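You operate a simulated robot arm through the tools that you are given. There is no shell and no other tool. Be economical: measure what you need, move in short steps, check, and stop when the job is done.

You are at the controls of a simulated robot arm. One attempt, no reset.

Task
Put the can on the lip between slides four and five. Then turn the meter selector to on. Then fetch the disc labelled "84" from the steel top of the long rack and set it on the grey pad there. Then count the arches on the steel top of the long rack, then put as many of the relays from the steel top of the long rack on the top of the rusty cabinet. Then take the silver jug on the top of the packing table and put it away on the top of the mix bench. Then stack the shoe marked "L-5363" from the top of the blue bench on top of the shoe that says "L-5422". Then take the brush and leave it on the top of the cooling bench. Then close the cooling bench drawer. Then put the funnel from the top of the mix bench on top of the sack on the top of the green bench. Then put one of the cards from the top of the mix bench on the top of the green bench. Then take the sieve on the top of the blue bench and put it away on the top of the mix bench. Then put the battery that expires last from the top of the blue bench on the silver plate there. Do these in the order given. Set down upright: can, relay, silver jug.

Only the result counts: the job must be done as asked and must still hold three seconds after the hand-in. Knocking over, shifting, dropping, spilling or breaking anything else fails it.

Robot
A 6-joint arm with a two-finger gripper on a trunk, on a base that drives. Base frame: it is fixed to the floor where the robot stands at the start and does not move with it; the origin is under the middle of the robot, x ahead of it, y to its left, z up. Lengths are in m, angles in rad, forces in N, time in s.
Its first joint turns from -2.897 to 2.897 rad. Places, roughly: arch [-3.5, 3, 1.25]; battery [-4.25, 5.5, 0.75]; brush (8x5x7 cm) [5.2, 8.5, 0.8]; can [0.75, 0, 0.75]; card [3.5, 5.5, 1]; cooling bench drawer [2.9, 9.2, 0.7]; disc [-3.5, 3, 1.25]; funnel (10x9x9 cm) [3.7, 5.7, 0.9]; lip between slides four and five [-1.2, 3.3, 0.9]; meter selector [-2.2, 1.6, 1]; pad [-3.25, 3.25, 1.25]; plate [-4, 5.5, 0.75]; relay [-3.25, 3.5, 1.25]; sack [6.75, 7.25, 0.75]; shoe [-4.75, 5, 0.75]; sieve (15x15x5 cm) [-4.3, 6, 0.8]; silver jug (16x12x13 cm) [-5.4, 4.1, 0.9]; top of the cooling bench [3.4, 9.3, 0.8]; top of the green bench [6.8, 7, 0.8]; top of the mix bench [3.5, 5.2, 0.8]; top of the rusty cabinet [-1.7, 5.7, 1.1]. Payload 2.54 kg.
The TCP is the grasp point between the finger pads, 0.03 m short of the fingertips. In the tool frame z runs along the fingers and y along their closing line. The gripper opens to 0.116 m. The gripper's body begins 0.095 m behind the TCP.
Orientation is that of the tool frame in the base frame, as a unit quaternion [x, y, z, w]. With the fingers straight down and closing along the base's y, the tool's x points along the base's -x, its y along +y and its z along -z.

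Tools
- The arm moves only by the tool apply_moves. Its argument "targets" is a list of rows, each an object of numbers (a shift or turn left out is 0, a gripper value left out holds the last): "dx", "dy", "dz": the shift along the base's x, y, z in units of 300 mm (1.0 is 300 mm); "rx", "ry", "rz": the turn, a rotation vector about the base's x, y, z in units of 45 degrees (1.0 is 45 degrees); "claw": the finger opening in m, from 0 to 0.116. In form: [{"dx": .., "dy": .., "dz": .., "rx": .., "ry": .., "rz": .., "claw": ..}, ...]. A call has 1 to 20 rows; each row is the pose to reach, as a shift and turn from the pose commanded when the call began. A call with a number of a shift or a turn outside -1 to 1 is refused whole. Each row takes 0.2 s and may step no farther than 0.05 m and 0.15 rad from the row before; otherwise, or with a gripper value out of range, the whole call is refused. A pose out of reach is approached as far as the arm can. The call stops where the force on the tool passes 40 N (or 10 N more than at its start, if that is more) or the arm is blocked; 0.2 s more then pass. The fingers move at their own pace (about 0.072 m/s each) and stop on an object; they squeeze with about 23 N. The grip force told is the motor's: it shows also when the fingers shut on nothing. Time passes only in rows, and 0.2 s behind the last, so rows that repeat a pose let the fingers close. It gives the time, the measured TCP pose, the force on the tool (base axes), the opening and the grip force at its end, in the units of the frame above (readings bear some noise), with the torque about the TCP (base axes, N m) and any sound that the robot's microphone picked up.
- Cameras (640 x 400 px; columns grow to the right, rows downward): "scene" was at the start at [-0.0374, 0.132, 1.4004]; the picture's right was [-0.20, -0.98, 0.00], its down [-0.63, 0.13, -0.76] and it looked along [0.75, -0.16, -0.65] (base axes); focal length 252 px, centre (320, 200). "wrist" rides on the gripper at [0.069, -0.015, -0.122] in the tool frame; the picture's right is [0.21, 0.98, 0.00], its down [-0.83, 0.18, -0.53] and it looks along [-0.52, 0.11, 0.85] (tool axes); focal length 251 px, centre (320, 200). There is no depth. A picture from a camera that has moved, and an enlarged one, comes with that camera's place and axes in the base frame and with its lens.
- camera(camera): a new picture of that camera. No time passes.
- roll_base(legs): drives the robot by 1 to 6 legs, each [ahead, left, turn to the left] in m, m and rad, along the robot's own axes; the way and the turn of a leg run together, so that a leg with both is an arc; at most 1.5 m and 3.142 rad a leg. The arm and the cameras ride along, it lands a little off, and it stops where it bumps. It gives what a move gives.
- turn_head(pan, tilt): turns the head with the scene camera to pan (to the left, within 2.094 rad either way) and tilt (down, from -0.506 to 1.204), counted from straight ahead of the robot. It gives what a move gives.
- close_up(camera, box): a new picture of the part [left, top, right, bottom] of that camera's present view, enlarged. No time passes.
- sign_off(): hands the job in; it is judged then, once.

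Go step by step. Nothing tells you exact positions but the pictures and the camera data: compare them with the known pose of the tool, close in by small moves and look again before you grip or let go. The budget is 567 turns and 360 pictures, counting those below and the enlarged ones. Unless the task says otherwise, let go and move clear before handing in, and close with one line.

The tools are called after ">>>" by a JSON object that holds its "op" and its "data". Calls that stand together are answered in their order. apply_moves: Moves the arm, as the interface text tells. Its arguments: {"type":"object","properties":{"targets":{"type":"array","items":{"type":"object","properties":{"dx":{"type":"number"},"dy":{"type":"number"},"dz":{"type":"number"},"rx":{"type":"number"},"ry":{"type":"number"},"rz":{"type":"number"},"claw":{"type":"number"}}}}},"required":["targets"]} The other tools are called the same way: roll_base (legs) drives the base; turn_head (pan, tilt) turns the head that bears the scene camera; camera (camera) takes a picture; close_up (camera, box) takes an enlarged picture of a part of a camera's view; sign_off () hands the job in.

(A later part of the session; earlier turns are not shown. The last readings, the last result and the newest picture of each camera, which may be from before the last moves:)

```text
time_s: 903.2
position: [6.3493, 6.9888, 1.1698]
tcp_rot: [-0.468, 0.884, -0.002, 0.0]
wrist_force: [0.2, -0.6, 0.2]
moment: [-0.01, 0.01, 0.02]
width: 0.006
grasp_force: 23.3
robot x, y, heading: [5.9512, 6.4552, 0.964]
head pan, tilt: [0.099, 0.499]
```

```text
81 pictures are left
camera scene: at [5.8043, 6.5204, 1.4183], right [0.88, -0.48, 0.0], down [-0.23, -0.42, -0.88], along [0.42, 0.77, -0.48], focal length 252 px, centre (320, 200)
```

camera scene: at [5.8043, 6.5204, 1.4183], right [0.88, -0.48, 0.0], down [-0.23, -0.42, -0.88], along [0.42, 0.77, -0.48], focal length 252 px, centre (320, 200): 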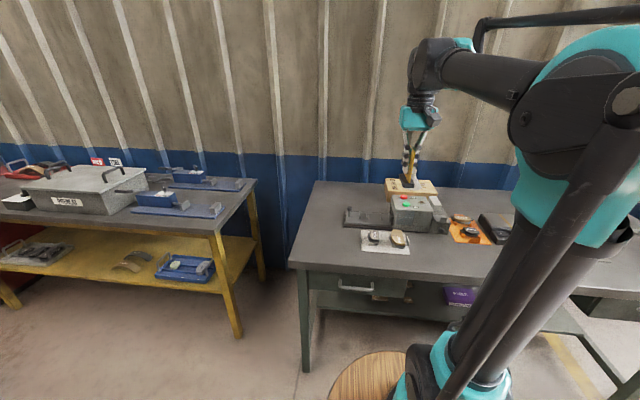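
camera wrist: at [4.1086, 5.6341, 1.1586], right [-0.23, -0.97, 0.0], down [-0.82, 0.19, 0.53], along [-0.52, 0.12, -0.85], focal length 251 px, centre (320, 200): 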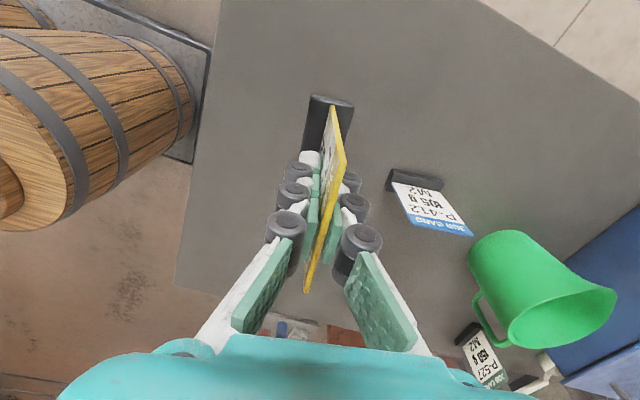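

>>> {"op": "apply_moves", "data": {"targets": [{"dx": -0.05, "dy": 0.13}, {"dx": -0.1, "dy": 0.26}, {"dx": -0.16, "dy": 0.4}, {"dx": -0.22, "dy": 0.54}, {"dx": -0.28, "dy": 0.68}, {"dx": -0.33, "dy": 0.81}, {"dx": -0.38, "dy": 0.93}, {"dx": -0.38, "dy": 0.93, "dz": -0.15}, {"dx": -0.38, "dy": 0.93, "dz": -0.3}, {"dx": -0.38, "dy": 0.93, "dz": -0.45}, {"dx": -0.38, "dy": 0.93, "dz": -0.6}, {"dx": -0.38, "dy": 0.93, "dz": -0.75}]}}

>>> {"op": "close_up", "data": {"camera": "scene", "box": [270, 130, 430, 290]}}

>>> {"op": "camera", "data": {"camera": "wrist"}}

```text
time_s: 905.8
position: [6.2346, 7.2653, 0.945]
tcp_rot: [-0.468, 0.884, -0.001, 0.0]
wrist_force: [-0.1, -0.8, 0.4]
moment: [0.02, 0.01, -0.03]
width: 0.0061
grasp_force: 23.1
robot x, y, heading: [5.9528, 6.456, 0.967]
head pan, tilt: [0.099, 0.499]
```

```text
2.50 times, centred on (350, 210) of scene
camera zoom: at [5.8042, 6.5204, 1.4183], right [0.88, -0.48, 0.0], down [-0.23, -0.42, -0.88], along [0.42, 0.77, -0.48], focal length 631 px, centre (245, 175)
```

zoom: 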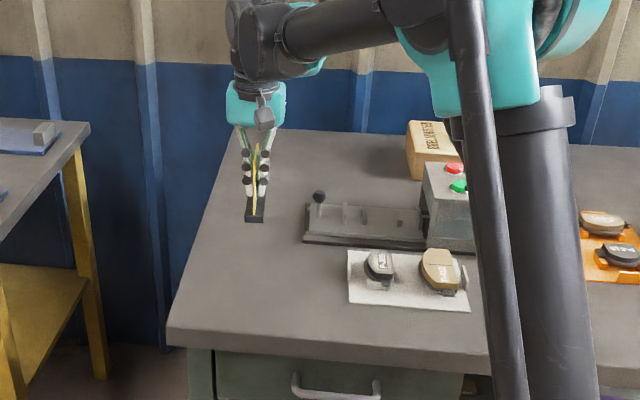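

```text
79 pictures are left
camera wrist: at [6.2067, 7.2, 1.0667], right [-0.93, 0.37, 0.0], down [0.31, 0.79, 0.53], along [0.2, 0.49, -0.85], focal length 251 px, centre (320, 200)
```

wrist: 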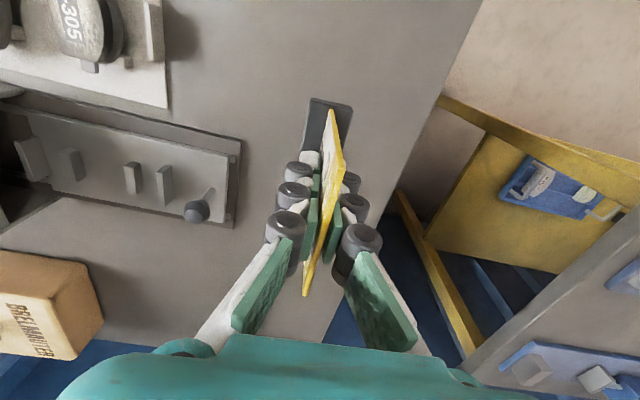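

>>> {"op": "apply_moves", "data": {"targets": [{"dz": -0.1}, {"dz": -0.18}, {"dz": -0.22}, {"dz": -0.22}]}}

>>> {"op": "apply_moves", "data": {"targets": [{"dz": -0.012}, {"dz": -0.024}, {"dz": -0.036}, {"dz": -0.036}]}}

>>> {"op": "apply_moves", "data": {"targets": [{"dz": -0.01}, {"dz": -0.02}, {"dz": -0.03}, {"dz": -0.03}]}}

```text
time_s: 906.8
position: [6.2349, 7.2664, 0.8783]
tcp_rot: [-0.468, 0.884, -0.001, 0.0]
wrist_force: [-0.4, 0.0, -0.5]
moment: [0.01, 0.01, 0.0]
width: 0.0062
grasp_force: 23.0
robot x, y, heading: [5.952, 6.4576, 0.975]
head pan, tilt: [0.099, 0.499]
```

```text
time_s: 907.8
position: [6.2353, 7.2674, 0.867]
tcp_rot: [-0.468, 0.884, -0.002, 0.0]
wrist_force: [0.2, -1.1, 0.1]
moment: [-0.02, 0.0, 0.01]
width: 0.0057
grasp_force: 23.2
robot x, y, heading: [5.9536, 6.4581, 0.97]
head pan, tilt: [0.099, 0.499]
```

```text
time_s: 908.8
position: [6.2347, 7.2674, 0.8589]
tcp_rot: [-0.468, 0.884, 0.0, 0.001]
wrist_force: [2.0, 3.0, 20.2]
moment: [0.02, -0.02, -0.03]
width: 0.0059
grasp_force: 23.5
robot x, y, heading: [5.9498, 6.4554, 0.969]
head pan, tilt: [0.099, 0.499]
```

Contact. Release the card and retreat.

>>> {"op": "apply_moves", "data": {"targets": [{"claw": 0.02, "dz": 0.003}, {"claw": 0.04, "dz": 0.003}, {"claw": 0.05, "dz": 0.003}, {"claw": 0.05, "dz": 0.003}]}}

>>> {"op": "apply_moves", "data": {"targets": [{"dz": 0.1}, {"dz": 0.24}, {"dz": 0.38}, {"dz": 0.52}, {"dz": 0.62, "dx": 0.05, "dy": -0.1}, {"dz": 0.72, "dx": 0.1, "dy": -0.2}, {"dz": 0.82, "dx": 0.15, "dy": -0.3}, {"dz": 0.92, "dx": 0.2, "dy": -0.42}, {"dz": 1.0, "dx": 0.25, "dy": -0.55}]}}

>>> {"op": "close_up", "data": {"camera": "scene", "box": [270, 130, 430, 290]}}

```text
time_s: 909.8
position: [6.2353, 7.2674, 0.8588]
tcp_rot: [-0.468, 0.884, -0.002, -0.001]
wrist_force: [-0.1, 0.1, 0.2]
moment: [0.0, 0.0, -0.01]
width: 0.0496
grasp_force: 0.1
robot x, y, heading: [5.9488, 6.4535, 0.967]
head pan, tilt: [0.099, 0.499]
```

```text
time_s: 911.8
position: [6.3112, 7.102, 1.1571]
tcp_rot: [-0.469, 0.883, -0.002, 0.0]
wrist_force: [0.7, -0.8, -1.1]
moment: [-0.03, -0.01, -0.02]
width: 0.0501
grasp_force: 0.1
robot x, y, heading: [5.9531, 6.4565, 0.971]
head pan, tilt: [0.099, 0.499]
```

```text
2.50 times, centred on (350, 210) of scene
camera zoom: at [5.8042, 6.5209, 1.4183], right [0.88, -0.48, 0.0], down [-0.23, -0.42, -0.88], along [0.42, 0.77, -0.48], focal length 631 px, centre (245, 175)
```

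zoom: 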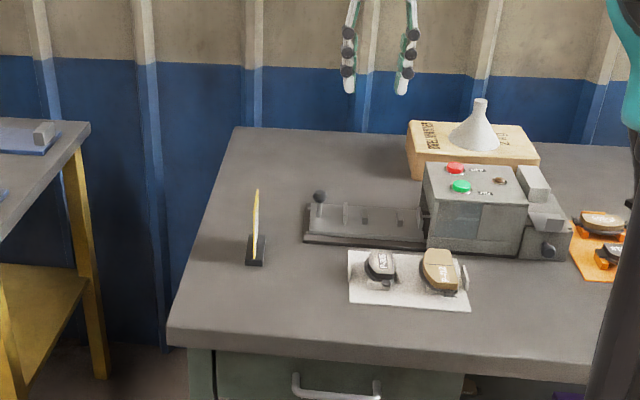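

>>> {"op": "apply_moves", "data": {"targets": [{"dx": 0.04, "dy": -0.14}, {"dx": 0.09, "dy": -0.29}, {"dx": 0.133, "dy": -0.44}]}}

>>> {"op": "roll_base", "data": {"legs": [[-0.2, 0, 0], [0, 0, 1.95], [1.5, 0, 0], [1.5, 0, 0], [0.75, 0, 0], [0, 0, 0.14]]}}

```text
time_s: 912.6
position: [6.3491, 6.9707, 1.1586]
tcp_rot: [-0.468, 0.884, -0.001, 0.0]
wrist_force: [0.4, 0.1, 0.3]
moment: [-0.02, 0.04, 0.02]
width: 0.05
grasp_force: 0.0
robot x, y, heading: [5.953, 6.4565, 0.971]
head pan, tilt: [0.099, 0.499]
```

```text
time_s: 937.2
position: [1.5525, 7.3622, 1.159]
tcp_rot: [0.999, -0.053, 0.001, 0.0]
wrist_force: [0.5, 0.4, 0.4]
moment: [0.0, -0.02, 0.01]
width: 0.05
grasp_force: 0.1
robot x, y, heading: [2.197, 7.2562, 3.03]
head pan, tilt: [0.099, 0.499]
```

>>> {"op": "roll_base", "data": {"legs": [[1.05, 0, 0], [0, 0, 0.72], [0.9, 0, 0], [0, 0, 0.285]]}}

>>> {"op": "turn_head", "data": {"pan": 0.1, "tilt": 0.5}}

>>> {"op": "camera", "data": {"camera": "scene"}}

```text
time_s: 949.7
position: [0.0058, 6.3827, 1.1586]
tcp_rot: [0.9, 0.435, 0.0, -0.001]
wrist_force: [-0.1, 0.5, 0.4]
moment: [0.02, 0.0, 0.0]
width: 0.05
grasp_force: 0.1
robot x, y, heading: [0.4412, 6.8679, -2.247]
head pan, tilt: [0.099, 0.499]
```

```text
time_s: 950.3
position: [0.0058, 6.3822, 1.1601]
tcp_rot: [0.9, 0.435, 0.0, -0.002]
wrist_force: [0.8, -0.2, 0.0]
moment: [-0.01, 0.01, -0.02]
width: 0.0502
grasp_force: 0.1
robot x, y, heading: [0.4359, 6.8667, -2.25]
head pan, tilt: [0.099, 0.499]
```

```text
77 pictures are left
camera scene: at [0.5807, 6.7906, 1.4183], right [-0.84, 0.55, 0.0], down [0.26, 0.4, -0.88], along [-0.48, -0.74, -0.48], focal length 252 px, centre (320, 200)
```

scene: 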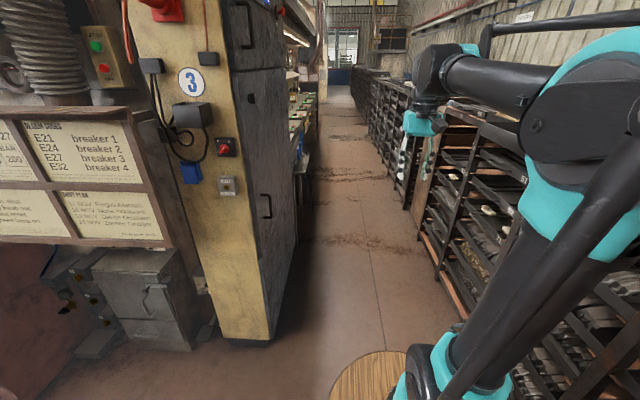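

>>> {"op": "roll_base", "data": {"legs": [[0, -0.04, 0], [1.47, 0, 0], [0, 0, 0.06], [1.4, 0, 0], [1.4, 0, 0], [1.0, 0, 0]]}}

```text
time_s: 976.6
position: [-3.1932, 2.1679, 1.1578]
tcp_rot: [0.891, 0.455, 0.0, -0.002]
wrist_force: [0.0, -0.5, -0.6]
moment: [0.0, 0.02, 0.0]
width: 0.0501
grasp_force: 0.1
robot x, y, heading: [-2.7807, 2.6742, -2.204]
head pan, tilt: [0.099, 0.499]
```

>>> {"op": "roll_base", "data": {"legs": [[1.05, 0, 0], [0, 0, -1.57], [1.4, 0, 0], [0.1, -1.2, 0], [0.1, -0.7, 0]]}}

>>> {"op": "turn_head", "data": {"pan": -0.5, "tilt": 0.5}}

>>> {"op": "camera", "data": {"camera": "scene"}}

```text
time_s: 1001.7
position: [-4.0437, 4.7227, 1.1591]
tcp_rot: [0.948, -0.319, 0.002, -0.001]
wrist_force: [-0.4, -0.2, -0.6]
moment: [0.01, 0.0, -0.02]
width: 0.0498
grasp_force: 0.1
robot x, y, heading: [-3.5461, 4.3013, 2.482]
head pan, tilt: [0.099, 0.499]
```

```text
time_s: 1002.7
position: [-4.0432, 4.723, 1.1585]
tcp_rot: [0.948, -0.32, 0.002, -0.001]
wrist_force: [0.4, -0.7, 0.1]
moment: [-0.02, 0.02, 0.05]
width: 0.05
grasp_force: 0.0
robot x, y, heading: [-3.5516, 4.3031, 2.488]
head pan, tilt: [-0.499, 0.499]
```

```text
76 pictures are left
camera scene: at [-3.5828, 4.1904, 1.4183], right [0.91, 0.4, 0.0], down [0.19, -0.44, -0.88], along [-0.36, 0.8, -0.48], focal length 252 px, centre (320, 200)
```

scene: 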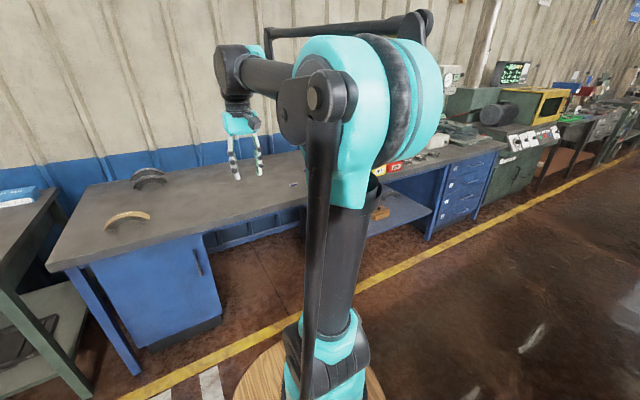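

>>> {"op": "roll_base", "data": {"legs": [[0.1, -0.8, 0]]}}

>>> {"op": "turn_head", "data": {"pan": 0.0, "tilt": 0.5}}

>>> {"op": "camera", "data": {"camera": "scene"}}

```text
time_s: 1007.0
position: [-3.6278, 5.4201, 1.1591]
tcp_rot: [0.946, -0.323, 0.001, -0.001]
wrist_force: [0.4, -0.1, -0.5]
moment: [-0.01, -0.02, -0.02]
width: 0.05
grasp_force: 0.0
robot x, y, heading: [-3.14, 4.9977, 2.48]
head pan, tilt: [-0.499, 0.499]
```

```text
time_s: 1008.0
position: [-3.6289, 5.4208, 1.1586]
tcp_rot: [0.946, -0.324, 0.002, -0.001]
wrist_force: [0.3, -0.3, -0.8]
moment: [0.0, 0.02, 0.01]
width: 0.0498
grasp_force: 0.1
robot x, y, heading: [-3.1389, 4.9935, 2.479]
head pan, tilt: [0.0, 0.499]
```

```text
75 pictures are left
camera scene: at [-3.2082, 4.8571, 1.4183], right [0.62, 0.79, 0.0], down [0.38, -0.3, -0.88], along [-0.69, 0.54, -0.48], focal length 252 px, centre (320, 200)
```

scene: 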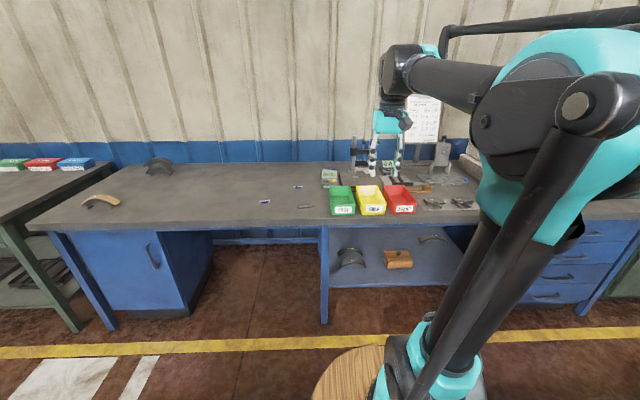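

>>> {"op": "close_up", "data": {"camera": "scene", "box": [240, 130, 480, 220]}}

```text
2.67 times, centred on (360, 175) of scene
camera zoom: at [-3.2082, 4.8571, 1.4183], right [0.62, 0.79, 0.0], down [0.38, -0.3, -0.88], along [-0.69, 0.54, -0.48], focal length 673 px, centre (213, 267)
```

zoom: 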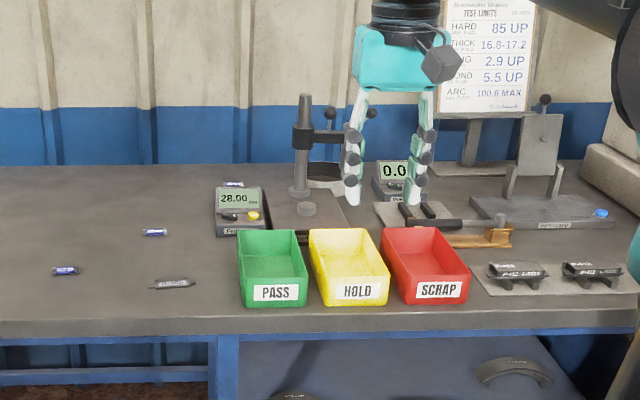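

>>> {"op": "roll_base", "data": {"legs": [[0.38, 0, 0]]}}

>>> {"op": "camera", "data": {"camera": "wrist"}}

>>> {"op": "close_up", "data": {"camera": "scene", "box": [290, 110, 470, 240]}}

```text
time_s: 1010.4
position: [-3.9311, 5.6579, 1.1592]
tcp_rot: [0.946, -0.323, 0.001, -0.002]
wrist_force: [1.4, 0.2, 0.0]
moment: [0.03, -0.01, -0.02]
width: 0.0499
grasp_force: 0.0
robot x, y, heading: [-3.4417, 5.2278, 2.477]
head pan, tilt: [0.0, 0.499]
```

```text
73 pictures are left
camera wrist: at [-3.868, 5.6272, 1.281], right [-0.43, -0.9, 0.0], down [-0.77, 0.36, 0.53], along [-0.48, 0.23, -0.85], focal length 251 px, centre (320, 200)
```

wrist: 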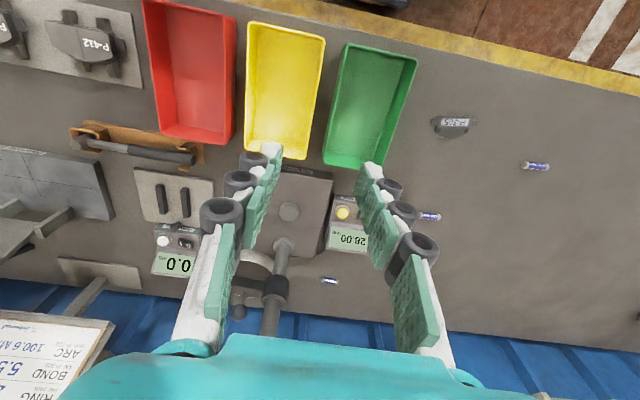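

```text
3.08 times, centred on (380, 175) of scene
camera zoom: at [-3.5103, 5.0937, 1.4183], right [0.62, 0.79, 0.0], down [0.38, -0.3, -0.88], along [-0.69, 0.54, -0.48], focal length 777 px, centre (135, 277)
```

zoom: 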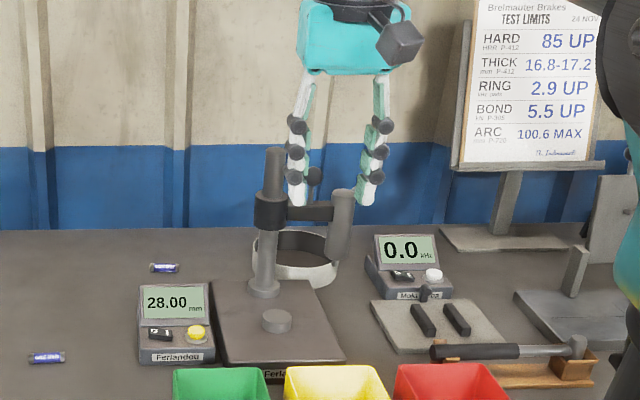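

>>> {"op": "apply_moves", "data": {"targets": [{"dx": -0.1, "dy": 0.12}, {"dx": -0.2, "dy": 0.24}, {"dx": -0.3, "dy": 0.36, "dz": -0.03}, {"dx": -0.4, "dy": 0.48, "dz": -0.06}, {"dx": -0.48, "dy": 0.59, "dz": -0.08}, {"dx": -0.48, "dy": 0.59, "dz": -0.08}]}}

>>> {"op": "camera", "data": {"camera": "wrist"}}

```text
time_s: 1011.8
position: [-4.0748, 5.8344, 1.1355]
tcp_rot: [0.946, -0.323, 0.0, -0.002]
wrist_force: [0.2, 0.0, 0.2]
moment: [0.01, 0.0, 0.02]
width: 0.0498
grasp_force: 0.2
robot x, y, heading: [-3.4411, 5.2296, 2.477]
head pan, tilt: [0.0, 0.499]
```

```text
71 pictures are left
camera wrist: at [-4.0123, 5.8039, 1.2568], right [-0.43, -0.9, 0.0], down [-0.77, 0.36, 0.53], along [-0.48, 0.23, -0.85], focal length 251 px, centre (320, 200)
```

wrist: 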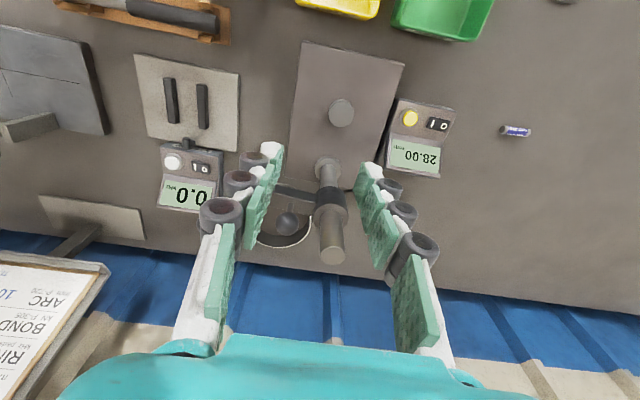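

>>> {"op": "close_up", "data": {"camera": "wrist", "box": [230, 150, 370, 280]}}

>>> {"op": "close_up", "data": {"camera": "scene", "box": [330, 130, 430, 220]}}

```text
3.08 times, centred on (300, 215) of wrist
camera zoom: at [-4.0123, 5.8039, 1.2568], right [-0.43, -0.9, 0.0], down [-0.77, 0.36, 0.53], along [-0.48, 0.23, -0.85], focal length 774 px, centre (382, 154)
```

zoom: 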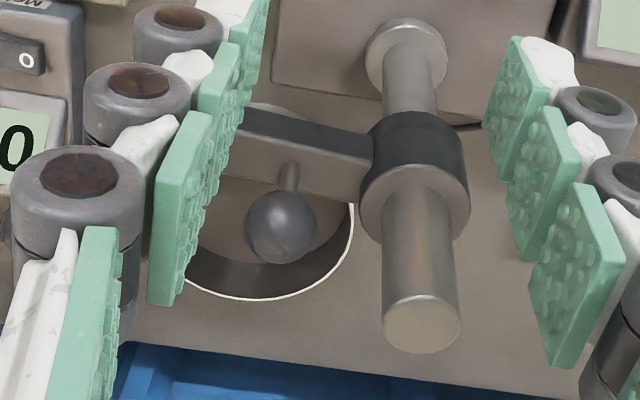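

```text
4.44 times, centred on (380, 175) of scene
camera zoom: at [-3.5101, 5.0936, 1.4183], right [0.62, 0.79, 0.0], down [0.38, -0.3, -0.88], along [-0.69, 0.54, -0.48], focal length 1122 px, centre (53, 311)
```

zoom: 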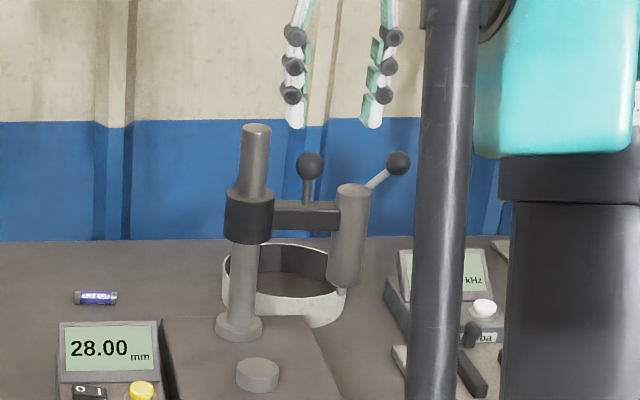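

The sieve sits just behind the dial stand; its rear-left rim is accessible. I'll move the base slightly closer and yaw the gripper to pinch the rim there, keeping the camera clear of the column.

>>> {"op": "roll_base", "data": {"legs": [[0.04, -0.06, 0]]}}

>>> {"op": "apply_moves", "data": {"targets": [{"rz": -0.14}, {"rz": -0.28}, {"rz": -0.42}, {"rz": -0.56}]}}

>>> {"op": "camera", "data": {"camera": "wrist"}}

```text
time_s: 1012.8
position: [-4.0698, 5.9075, 1.1353]
tcp_rot: [0.946, -0.324, 0.002, -0.001]
wrist_force: [-0.6, 0.1, -0.1]
moment: [-0.02, 0.02, -0.02]
width: 0.0498
grasp_force: 0.0
robot x, y, heading: [-3.4366, 5.3042, 2.474]
head pan, tilt: [0.0, 0.499]
```

```text
time_s: 1013.8
position: [-4.0675, 5.9053, 1.1358]
tcp_rot: [0.852, -0.524, 0.002, -0.002]
wrist_force: [0.5, -0.2, -0.3]
moment: [0.02, 0.0, 0.01]
width: 0.0498
grasp_force: 0.1
robot x, y, heading: [-3.4352, 5.3029, 2.476]
head pan, tilt: [0.0, 0.499]
```

```text
68 pictures are left
camera wrist: at [-4.0254, 5.8508, 1.257], right [-0.77, -0.63, 0.0], down [-0.54, 0.65, 0.53], along [-0.34, 0.41, -0.85], focal length 251 px, centre (320, 200)
```

wrist: 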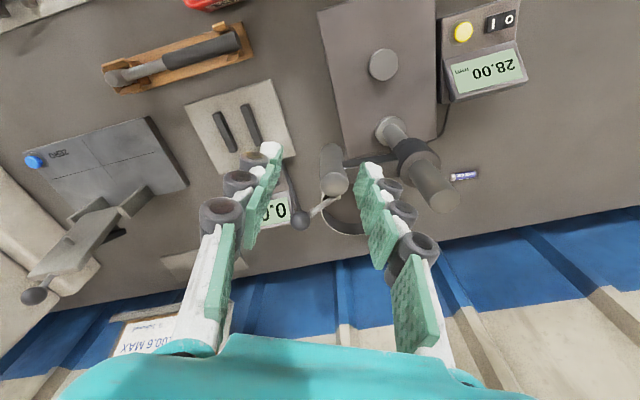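

>>> {"op": "apply_moves", "data": {"targets": [{"dx": -0.11, "dy": 0.035, "dz": -0.02}, {"dx": -0.22, "dy": 0.07, "dz": -0.04}, {"dx": -0.33, "dy": 0.1, "dz": -0.06}, {"dx": -0.44, "dy": 0.13, "dz": -0.08}, {"dx": -0.44, "dy": 0.13, "dz": -0.08}]}}

>>> {"op": "camera", "data": {"camera": "wrist"}}

>>> {"op": "close_up", "data": {"camera": "scene", "box": [310, 110, 430, 220]}}

```text
time_s: 1015.0
position: [-4.2017, 5.9443, 1.1135]
tcp_rot: [0.853, -0.522, 0.002, -0.001]
wrist_force: [-0.6, 0.2, 0.4]
moment: [0.01, 0.01, 0.01]
width: 0.0499
grasp_force: 0.0
robot x, y, heading: [-3.4366, 5.3038, 2.468]
head pan, tilt: [0.0, 0.499]
```

```text
67 pictures are left
camera wrist: at [-4.1576, 5.8896, 1.2349], right [-0.77, -0.63, 0.0], down [-0.54, 0.65, 0.53], along [-0.34, 0.41, -0.85], focal length 251 px, centre (320, 200)
```

wrist: 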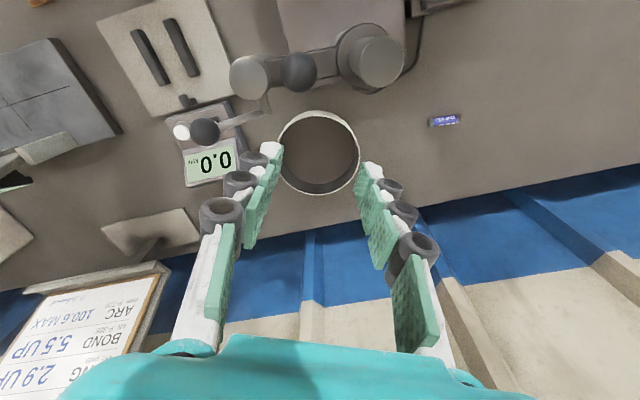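

```text
3.64 times, centred on (370, 165) of scene
camera zoom: at [-3.5053, 5.1644, 1.4183], right [0.62, 0.79, 0.0], down [0.38, -0.3, -0.88], along [-0.69, 0.54, -0.48], focal length 918 px, centre (138, 327)
```

zoom: 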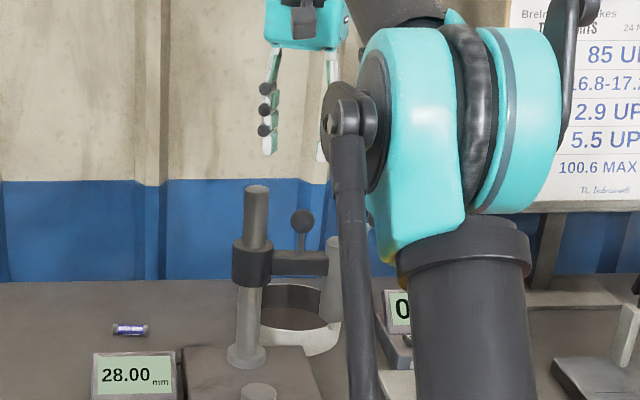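

>>> {"op": "apply_moves", "data": {"targets": [{"dx": -0.09, "dy": 0.03, "dz": -0.08}, {"dx": -0.18, "dy": 0.06, "dz": -0.18}, {"dx": -0.27, "dy": 0.09, "dz": -0.28}, {"dx": -0.34, "dy": 0.11, "dz": -0.4}, {"dx": -0.368, "dy": 0.116, "dz": -0.52}, {"dx": -0.368, "dy": 0.116, "dz": -0.6}, {"dx": -0.368, "dy": 0.116, "dz": -0.6}]}}

>>> {"op": "camera", "data": {"camera": "wrist"}}

```text
time_s: 1016.6
position: [-4.313, 5.9796, 0.9315]
tcp_rot: [0.853, -0.522, 0.002, -0.001]
wrist_force: [0.3, 0.3, -0.3]
moment: [-0.02, -0.02, 0.0]
width: 0.0499
grasp_force: 0.0
out of reach, approached as far as the arm can: row 4, 5
robot x, y, heading: [-3.4317, 5.2994, 2.481]
head pan, tilt: [0.0, 0.499]
```

```text
65 pictures are left
camera wrist: at [-4.269, 5.9244, 1.0527], right [-0.77, -0.63, 0.0], down [-0.54, 0.65, 0.53], along [-0.34, 0.41, -0.85], focal length 251 px, centre (320, 200)
```

wrist: 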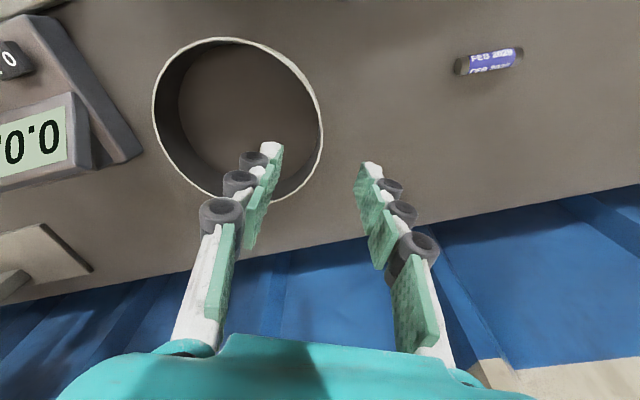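

>>> {"op": "apply_moves", "data": {"targets": [{"dz": -0.1}, {"dz": -0.18}, {"dz": -0.24}, {"dz": -0.24}]}}

>>> {"op": "camera", "data": {"camera": "wrist"}}

>>> {"op": "close_up", "data": {"camera": "wrist", "box": [440, 30, 560, 110]}}

```text
time_s: 1017.6
position: [-4.3132, 5.981, 0.8603]
tcp_rot: [0.853, -0.522, 0.002, -0.001]
wrist_force: [0.4, 0.8, -0.6]
moment: [-0.02, -0.01, 0.01]
width: 0.0501
grasp_force: 0.0
robot x, y, heading: [-3.434, 5.301, 2.474]
head pan, tilt: [0.0, 0.499]
```

```text
64 pictures are left
camera wrist: at [-4.2699, 5.9258, 0.9818], right [-0.77, -0.63, 0.0], down [-0.54, 0.65, 0.53], along [-0.34, 0.41, -0.85], focal length 251 px, centre (320, 200)
```

wrist: 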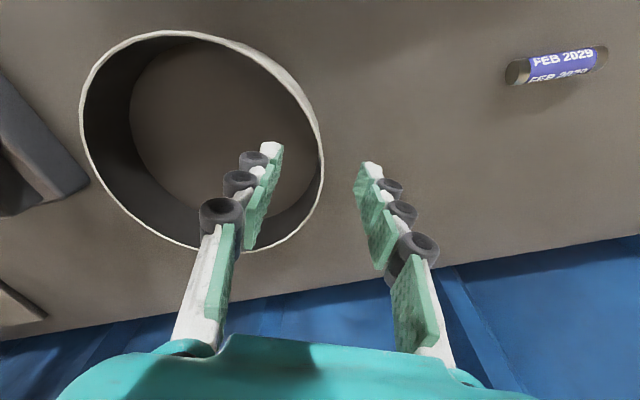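

```text
5.00 times, centred on (500, 70) of wrist
camera zoom: at [-4.2699, 5.9258, 0.9818], right [-0.77, -0.63, 0.0], down [-0.54, 0.65, 0.53], along [-0.34, 0.41, -0.85], focal length 1257 px, centre (-580, 850)
```

zoom: 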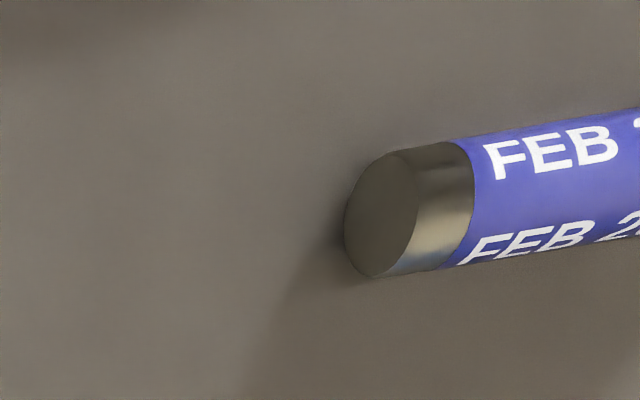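

>>> {"op": "apply_moves", "data": {"targets": [{"dz": -0.02}, {"dz": -0.03}, {"dz": -0.03, "claw": 0.03}, {"dz": -0.03, "claw": 0.0}, {"dz": -0.03, "claw": 0.0}, {"dz": -0.03, "claw": 0.0}]}}

>>> {"op": "apply_moves", "data": {"targets": [{"dz": 0.04}, {"dz": 0.1}, {"dz": 0.16}, {"dz": 0.16}]}}

>>> {"op": "camera", "data": {"camera": "wrist"}}

>>> {"op": "close_up", "data": {"camera": "scene", "box": [310, 110, 430, 220]}}

```text
time_s: 1019.0
position: [-4.3098, 5.9795, 0.8523]
tcp_rot: [0.853, -0.522, 0.001, -0.001]
wrist_force: [-0.5, -1.4, 1.5]
moment: [-0.13, -0.25, -0.14]
width: 0.0063
grasp_force: 22.8
robot x, y, heading: [-3.4357, 5.2985, 2.472]
head pan, tilt: [0.0, 0.499]
```

```text
time_s: 1020.0
position: [-4.3127, 5.9798, 0.8973]
tcp_rot: [0.853, -0.522, 0.002, -0.002]
wrist_force: [-0.3, -0.1, -1.9]
moment: [-0.04, 0.09, 0.01]
width: 0.006
grasp_force: 23.3
robot x, y, heading: [-3.4327, 5.3001, 2.477]
head pan, tilt: [0.0, 0.499]
```

```text
62 pictures are left
camera wrist: at [-4.2693, 5.9248, 1.0202], right [-0.77, -0.63, 0.0], down [-0.54, 0.65, 0.53], along [-0.34, 0.41, -0.85], focal length 251 px, centre (320, 200)
```

wrist: 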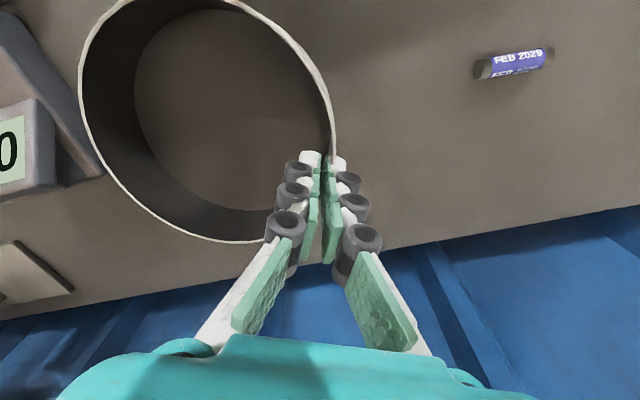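

```text
3.64 times, centred on (370, 165) of scene
camera zoom: at [-3.5055, 5.1645, 1.4183], right [0.62, 0.79, 0.0], down [0.38, -0.3, -0.88], along [-0.69, 0.54, -0.48], focal length 918 px, centre (138, 327)
```

zoom: 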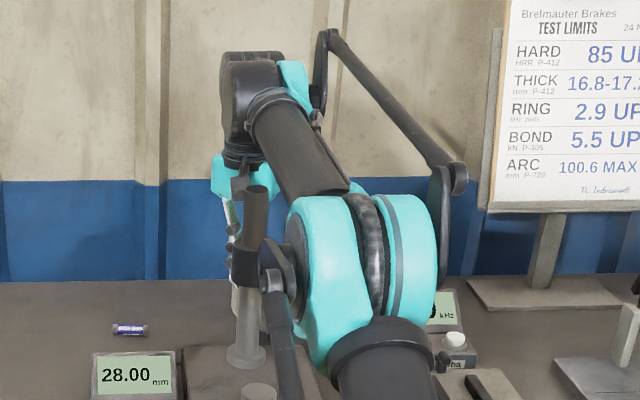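

>>> {"op": "apply_moves", "data": {"targets": [{"dz": 0.09}, {"dx": -0.1, "dy": -0.08, "dz": 0.09}, {"dx": -0.208, "dy": -0.166, "dz": 0.09}, {"dx": -0.26, "dy": -0.3, "dz": 0.09}, {"dx": -0.308, "dy": -0.433, "dz": 0.09}, {"dx": -0.29, "dy": -0.54, "dz": 0.09}, {"dx": -0.274, "dy": -0.633, "dz": 0.1}, {"dx": -0.174, "dy": -0.766, "dz": 0.12}]}}

>>> {"op": "camera", "data": {"camera": "wrist"}}

```text
refused: row 8 steps farther than a row can; nothing moved
```

```text
60 pictures are left
camera wrist: at [-4.2693, 5.9248, 1.0202], right [-0.77, -0.63, 0.0], down [-0.54, 0.65, 0.53], along [-0.34, 0.41, -0.85], focal length 251 px, centre (320, 200)
```

wrist: 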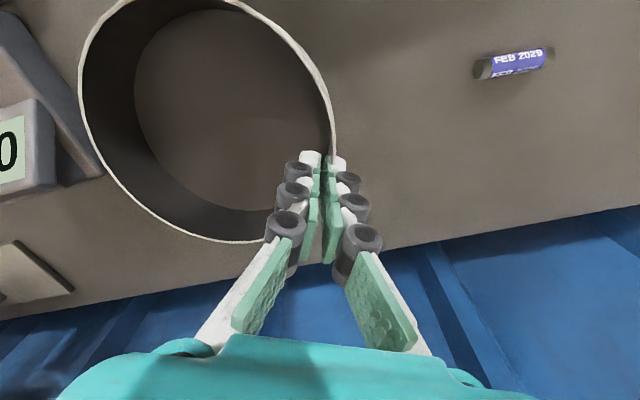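

>>> {"op": "apply_moves", "data": {"targets": [{"dz": 0.09}, {"dx": -0.1, "dy": -0.08, "dz": 0.09}, {"dx": -0.208, "dy": -0.166, "dz": 0.09}, {"dx": -0.26, "dy": -0.3, "dz": 0.09}, {"dx": -0.308, "dy": -0.433, "dz": 0.09}, {"dx": -0.29, "dy": -0.54, "dz": 0.09}, {"dx": -0.274, "dy": -0.633, "dz": 0.1}, {"dx": -0.22, "dy": -0.7, "dz": 0.11}, {"dx": -0.174, "dy": -0.766, "dz": 0.12}]}}

>>> {"op": "camera", "data": {"camera": "wrist"}}

```text
time_s: 1022.0
position: [-4.3997, 5.7665, 0.9502]
tcp_rot: [0.852, -0.523, 0.003, 0.0]
wrist_force: [2.0, 0.6, -1.4]
moment: [-0.05, 0.05, 0.0]
width: 0.0062
grasp_force: 22.7
out of reach, approached as far as the arm can: row 2, 3, 4, 5, 7, 8, 9
robot x, y, heading: [-3.4357, 5.3003, 2.476]
head pan, tilt: [0.0, 0.499]
```

```text
59 pictures are left
camera wrist: at [-4.3556, 5.7113, 1.0729], right [-0.77, -0.63, 0.0], down [-0.54, 0.65, 0.53], along [-0.33, 0.41, -0.85], focal length 251 px, centre (320, 200)
```

wrist: 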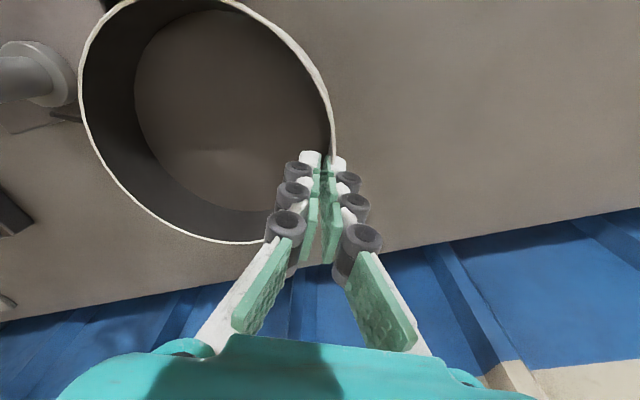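

>>> {"op": "apply_moves", "data": {"targets": [{"dx": 0.1, "dy": -0.04}, {"dx": 0.2, "dy": -0.075, "dz": 0.02}, {"dx": 0.3, "dy": -0.11, "dz": 0.08}, {"dx": 0.4, "dy": -0.15, "dz": 0.16}, {"dx": 0.5, "dy": -0.19, "dz": 0.26}, {"dx": 0.6, "dy": -0.225, "dz": 0.36}, {"dx": 0.7, "dy": -0.26, "dz": 0.46}, {"dx": 0.8, "dy": -0.3, "dz": 0.56}]}}

>>> {"op": "camera", "data": {"camera": "scene"}}

```text
time_s: 1023.8
position: [-4.2579, 5.7124, 1.0922]
tcp_rot: [0.852, -0.523, 0.003, -0.001]
wrist_force: [0.5, -0.4, -1.5]
moment: [-0.05, 0.08, 0.02]
width: 0.0061
grasp_force: 22.9
out of reach, approached as far as the arm can: row 1, 2, 3, 4, 5, 6, 7, 8
robot x, y, heading: [-3.4337, 5.2999, 2.475]
head pan, tilt: [0.0, 0.499]
```

```text
58 pictures are left
camera scene: at [-3.5055, 5.1645, 1.4183], right [0.62, 0.79, 0.0], down [0.38, -0.3, -0.88], along [-0.69, 0.54, -0.48], focal length 252 px, centre (320, 200)
```

scene: 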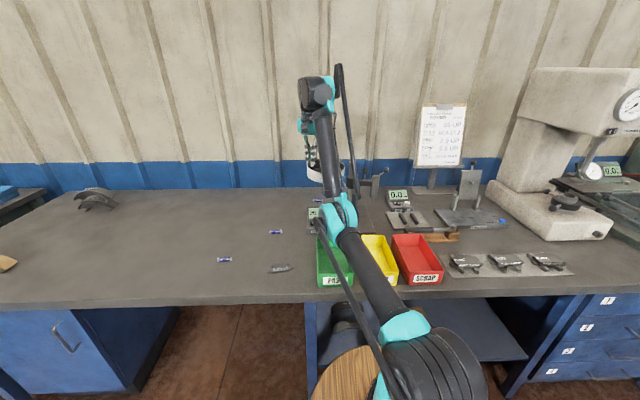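

The elbow flipped again at the reach limit. I'll back away into the aisle and turn along it, to repeat the low-and-far recovery in free space.

>>> {"op": "roll_base", "data": {"legs": [[-0.58, 0, 0], [0, 0, 1.57]]}}

>>> {"op": "camera", "data": {"camera": "scene"}}

```text
time_s: 1030.9
position: [-3.3989, 4.1237, 1.0922]
tcp_rot: [0.973, 0.23, 0.001, -0.002]
wrist_force: [-0.8, 0.0, -1.3]
moment: [-0.11, -0.03, 0.02]
width: 0.0059
grasp_force: 23.0
robot x, y, heading: [-2.9777, 4.9422, -2.242]
head pan, tilt: [0.0, 0.499]
```

```text
57 pictures are left
camera scene: at [-2.8441, 4.8715, 1.4183], right [-0.78, 0.62, 0.0], down [0.3, 0.37, -0.88], along [-0.55, -0.69, -0.48], focal length 252 px, centre (320, 200)
```

scene: 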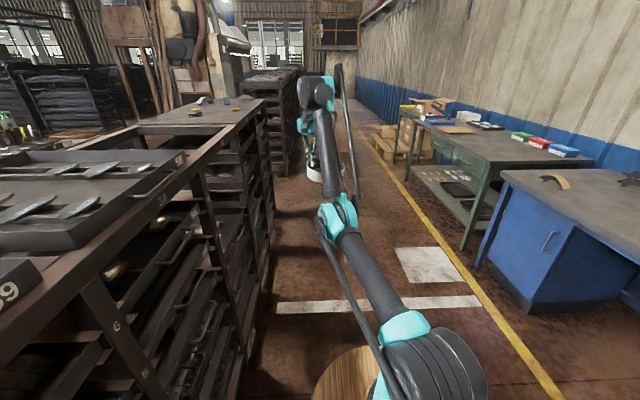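

>>> {"op": "apply_moves", "data": {"targets": [{"dz": -0.12, "dx": -0.04, "dy": -0.09}, {"dz": -0.24, "dx": -0.08, "dy": -0.18}, {"dz": -0.36, "dx": -0.12, "dy": -0.27}, {"dz": -0.48, "dx": -0.15, "dy": -0.36}, {"dz": -0.6, "dx": -0.18, "dy": -0.45}, {"dz": -0.74, "dx": -0.18, "dy": -0.45}, {"dz": -0.88, "dx": -0.18, "dy": -0.45}, {"dz": -1.0, "dx": -0.18, "dy": -0.45}, {"dz": -1.0, "dx": -0.18, "dy": -0.45}]}}

>>> {"op": "apply_moves", "data": {"targets": [{"dz": -0.14}, {"dz": -0.28}, {"dz": -0.42}, {"dz": -0.56}, {"dz": -0.7}, {"dz": -0.84}, {"dz": -0.9}, {"dz": -0.9}]}}

>>> {"op": "camera", "data": {"camera": "scene"}}

```text
time_s: 1032.9
position: [-3.4536, 3.9877, 0.7911]
tcp_rot: [0.973, 0.229, 0.001, -0.002]
wrist_force: [-0.6, -0.2, -1.4]
moment: [-0.07, -0.03, 0.01]
width: 0.0061
grasp_force: 23.3
out of reach, approached as far as the arm can: row 1, 2, 3, 4, 5, 6, 7
robot x, y, heading: [-2.9784, 4.9414, -2.245]
head pan, tilt: [0.0, 0.499]
```

```text
time_s: 1034.7
position: [-3.4517, 3.9921, 0.5221]
tcp_rot: [0.973, 0.229, 0.001, -0.003]
wrist_force: [0.0, -0.3, -1.1]
moment: [-0.1, -0.03, -0.01]
width: 0.0059
grasp_force: 23.9
robot x, y, heading: [-2.9771, 4.9413, -2.244]
head pan, tilt: [0.0, 0.499]
```

```text
56 pictures are left
camera scene: at [-2.8441, 4.8715, 1.4183], right [-0.78, 0.62, 0.0], down [0.3, 0.37, -0.88], along [-0.55, -0.69, -0.48], focal length 252 px, centre (320, 200)
```

scene: 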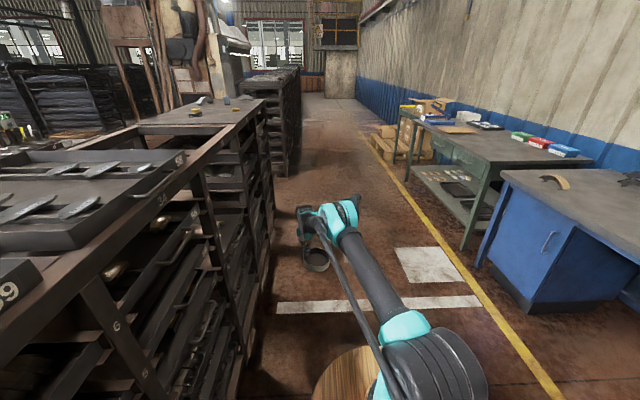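

>>> {"op": "apply_moves", "data": {"targets": [{"dx": 0.01, "dy": 0.1, "dz": 0.03}, {"dx": 0.02, "dy": 0.21, "dz": 0.08}, {"dx": 0.03, "dy": 0.33, "dz": 0.14}, {"dx": 0.04, "dy": 0.45, "dz": 0.2}, {"dx": 0.05, "dy": 0.57, "dz": 0.28}, {"dx": 0.06, "dy": 0.68, "dz": 0.38}, {"dx": 0.06, "dy": 0.76, "dz": 0.5}]}}

>>> {"op": "apply_moves", "data": {"targets": [{"dx": 0.02, "dy": 0.1, "dz": 0.1}, {"dx": 0.03, "dy": 0.2, "dz": 0.2}, {"dx": 0.04, "dy": 0.3, "dz": 0.3}, {"dx": 0.05, "dy": 0.4, "dz": 0.4}, {"dx": 0.06, "dy": 0.5, "dz": 0.5}, {"dx": 0.07, "dy": 0.6, "dz": 0.6}, {"dx": 0.08, "dy": 0.7, "dz": 0.7}, {"dx": 0.08, "dy": 0.78, "dz": 0.82}, {"dx": 0.08, "dy": 0.78, "dz": 0.96}]}}

>>> {"op": "apply_moves", "data": {"targets": [{"dz": 0.15}, {"dz": 0.3}, {"dz": 0.45}, {"dz": 0.6}]}}

>>> {"op": "camera", "data": {"camera": "scene"}}

```text
time_s: 1036.3
position: [-3.4327, 4.2179, 0.6719]
tcp_rot: [0.973, 0.23, 0.001, -0.003]
wrist_force: [-0.6, -0.7, -1.8]
moment: [-0.08, -0.08, -0.03]
width: 0.006
grasp_force: 23.1
robot x, y, heading: [-2.977, 4.9443, -2.247]
head pan, tilt: [0.0, 0.499]
```

```text
time_s: 1038.3
position: [-3.4106, 4.4498, 0.9591]
tcp_rot: [0.973, 0.229, 0.001, -0.002]
wrist_force: [-0.2, 0.1, -2.1]
moment: [-0.07, -0.02, 0.0]
width: 0.006
grasp_force: 22.6
robot x, y, heading: [-2.9801, 4.9421, -2.244]
head pan, tilt: [0.0, 0.499]
```

```text
time_s: 1039.3
position: [-3.4094, 4.4526, 1.1388]
tcp_rot: [0.974, 0.229, 0.002, -0.002]
wrist_force: [0.3, 0.2, -1.5]
moment: [-0.08, -0.07, 0.0]
width: 0.0059
grasp_force: 23.1
robot x, y, heading: [-2.9809, 4.9394, -2.247]
head pan, tilt: [0.0, 0.499]
```

```text
55 pictures are left
camera scene: at [-2.8442, 4.8715, 1.4183], right [-0.78, 0.62, 0.0], down [0.3, 0.37, -0.88], along [-0.55, -0.69, -0.48], focal length 252 px, centre (320, 200)
```

scene: 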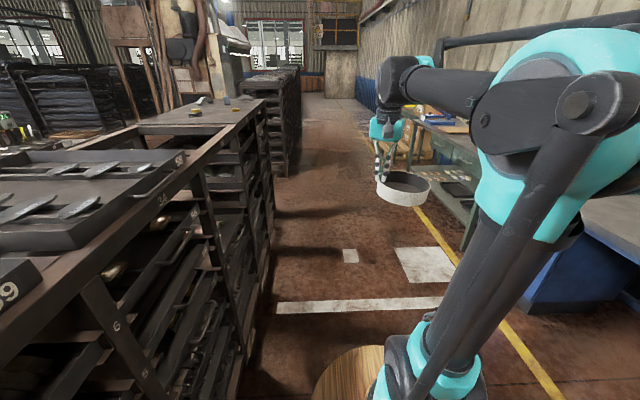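

>>> {"op": "apply_moves", "data": {"targets": [{"dz": 0.12}, {"dz": 0.25}, {"dz": 0.36}]}}

>>> {"op": "roll_base", "data": {"legs": [[0, 0, 0.03], [1.4, 0, 0], [1.34, 0, 0], [0, 0, -1.56]]}}

>>> {"op": "turn_head", "data": {"pan": 1.3, "tilt": 0.5}}

>>> {"op": "camera", "data": {"camera": "scene"}}

```text
time_s: 1040.1
position: [-3.4094, 4.451, 1.2468]
tcp_rot: [0.973, 0.229, 0.002, -0.002]
wrist_force: [0.3, 0.2, -1.4]
moment: [-0.07, -0.03, 0.0]
width: 0.0062
grasp_force: 23.0
robot x, y, heading: [-2.9803, 4.9442, -2.244]
head pan, tilt: [0.0, 0.499]
```

```text
time_s: 1057.5
position: [-5.1376, 3.2476, 1.2458]
tcp_rot: [0.849, -0.528, 0.002, 0.0]
wrist_force: [0.4, 0.9, -2.1]
moment: [-0.04, 0.08, 0.0]
width: 0.0059
grasp_force: 22.8
robot x, y, heading: [-4.6475, 2.8146, 2.457]
head pan, tilt: [0.0, 0.499]
```

```text
time_s: 1058.9
position: [-5.1363, 3.249, 1.2464]
tcp_rot: [0.849, -0.528, 0.003, -0.001]
wrist_force: [0.1, 0.2, -1.0]
moment: [-0.07, 0.12, -0.01]
width: 0.0061
grasp_force: 23.3
robot x, y, heading: [-4.6464, 2.818, 2.466]
head pan, tilt: [1.3, 0.499]
```

```text
54 pictures are left
camera scene: at [-4.7217, 2.5696, 1.4183], right [-0.58, 0.81, 0.0], down [0.39, 0.28, -0.88], along [-0.71, -0.51, -0.48], focal length 252 px, centre (320, 200)
```

scene: 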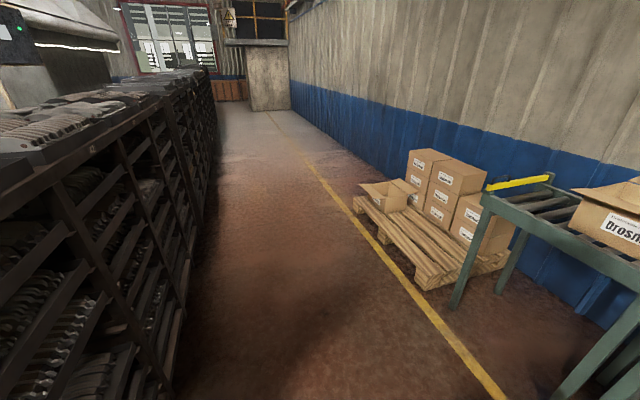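

>>> {"op": "roll_base", "data": {"legs": [[-1.5, 0, 0], [-0.05, 0, 0], [0, 0, 1.62]]}}

```text
time_s: 1070.8
position: [-3.8428, 1.3277, 1.2463]
tcp_rot: [0.964, 0.267, 0.002, -0.002]
wrist_force: [0.2, 0.2, -1.8]
moment: [-0.11, -0.04, 0.03]
width: 0.006
grasp_force: 23.2
robot x, y, heading: [-3.4484, 1.8526, -2.168]
head pan, tilt: [1.3, 0.499]
```

>>> {"op": "roll_base", "data": {"legs": [[-0.2, 0.16, 0], [0, 0, -0.02], [-1.4, 0, 0], [-1.3, 0, 0]]}}

```text
time_s: 1085.8
position: [-2.0441, 3.627, 1.2466]
tcp_rot: [0.967, 0.256, 0.001, -0.002]
wrist_force: [0.7, -0.4, -1.6]
moment: [-0.08, -0.07, -0.01]
width: 0.0059
grasp_force: 22.9
robot x, y, heading: [-1.6374, 4.1453, -2.192]
head pan, tilt: [1.3, 0.499]
```

>>> {"op": "roll_base", "data": {"legs": [[-1.3, -0.03, 0], [-0.65, 0.0, 0], [0, 0, -0.06], [-1.3, 0, 0], [0, 0.1, 0], [-0.5, 0, 0]]}}

```text
time_s: 1105.2
position: [0.1814, 6.5997, 1.2461]
tcp_rot: [0.971, 0.238, 0.001, -0.002]
wrist_force: [-0.6, -1.2, -2.0]
moment: [-0.1, -0.04, -0.02]
width: 0.0062
grasp_force: 22.8
robot x, y, heading: [0.6061, 7.0985, -2.229]
head pan, tilt: [1.3, 0.499]
```

>>> {"op": "roll_base", "data": {"legs": [[0, 0, 2.17], [1.5, 0, 0], [1.5, 0, 0], [0.75, 0, 0], [0, 0, -2.12], [0.1, 0.1, 0]]}}

>>> {"op": "turn_head", "data": {"pan": 0.0, "tilt": 0.5}}

>>> {"op": "camera", "data": {"camera": "scene"}}

```text
time_s: 1134.5
position: [4.0077, 6.2276, 1.2465]
tcp_rot: [0.963, 0.271, 0.001, -0.003]
wrist_force: [-0.3, 0.0, -1.8]
moment: [-0.07, -0.06, 0.02]
width: 0.006
grasp_force: 23.1
robot x, y, heading: [4.3962, 6.7569, -2.161]
head pan, tilt: [1.3, 0.499]
```

```text
time_s: 1136.0
position: [4.0071, 6.2282, 1.246]
tcp_rot: [0.963, 0.271, 0.001, -0.002]
wrist_force: [0.0, 0.5, -1.3]
moment: [-0.08, -0.06, 0.01]
width: 0.006
grasp_force: 22.7
robot x, y, heading: [4.3958, 6.7539, -2.157]
head pan, tilt: [0.0, 0.499]
```

```text
53 pictures are left
camera scene: at [4.5352, 6.6949, 1.4183], right [-0.83, 0.55, 0.0], down [0.27, 0.4, -0.88], along [-0.49, -0.73, -0.48], focal length 252 px, centre (320, 200)
```

scene: 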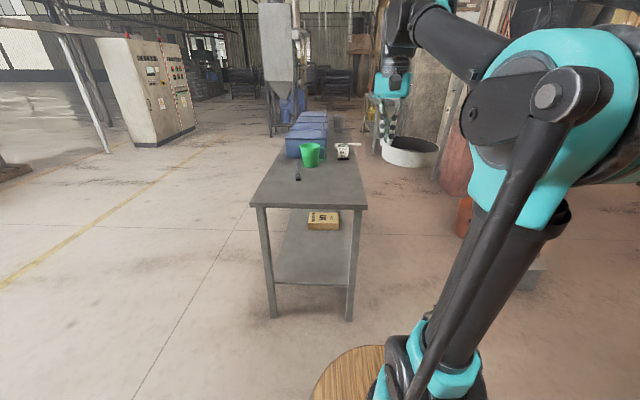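

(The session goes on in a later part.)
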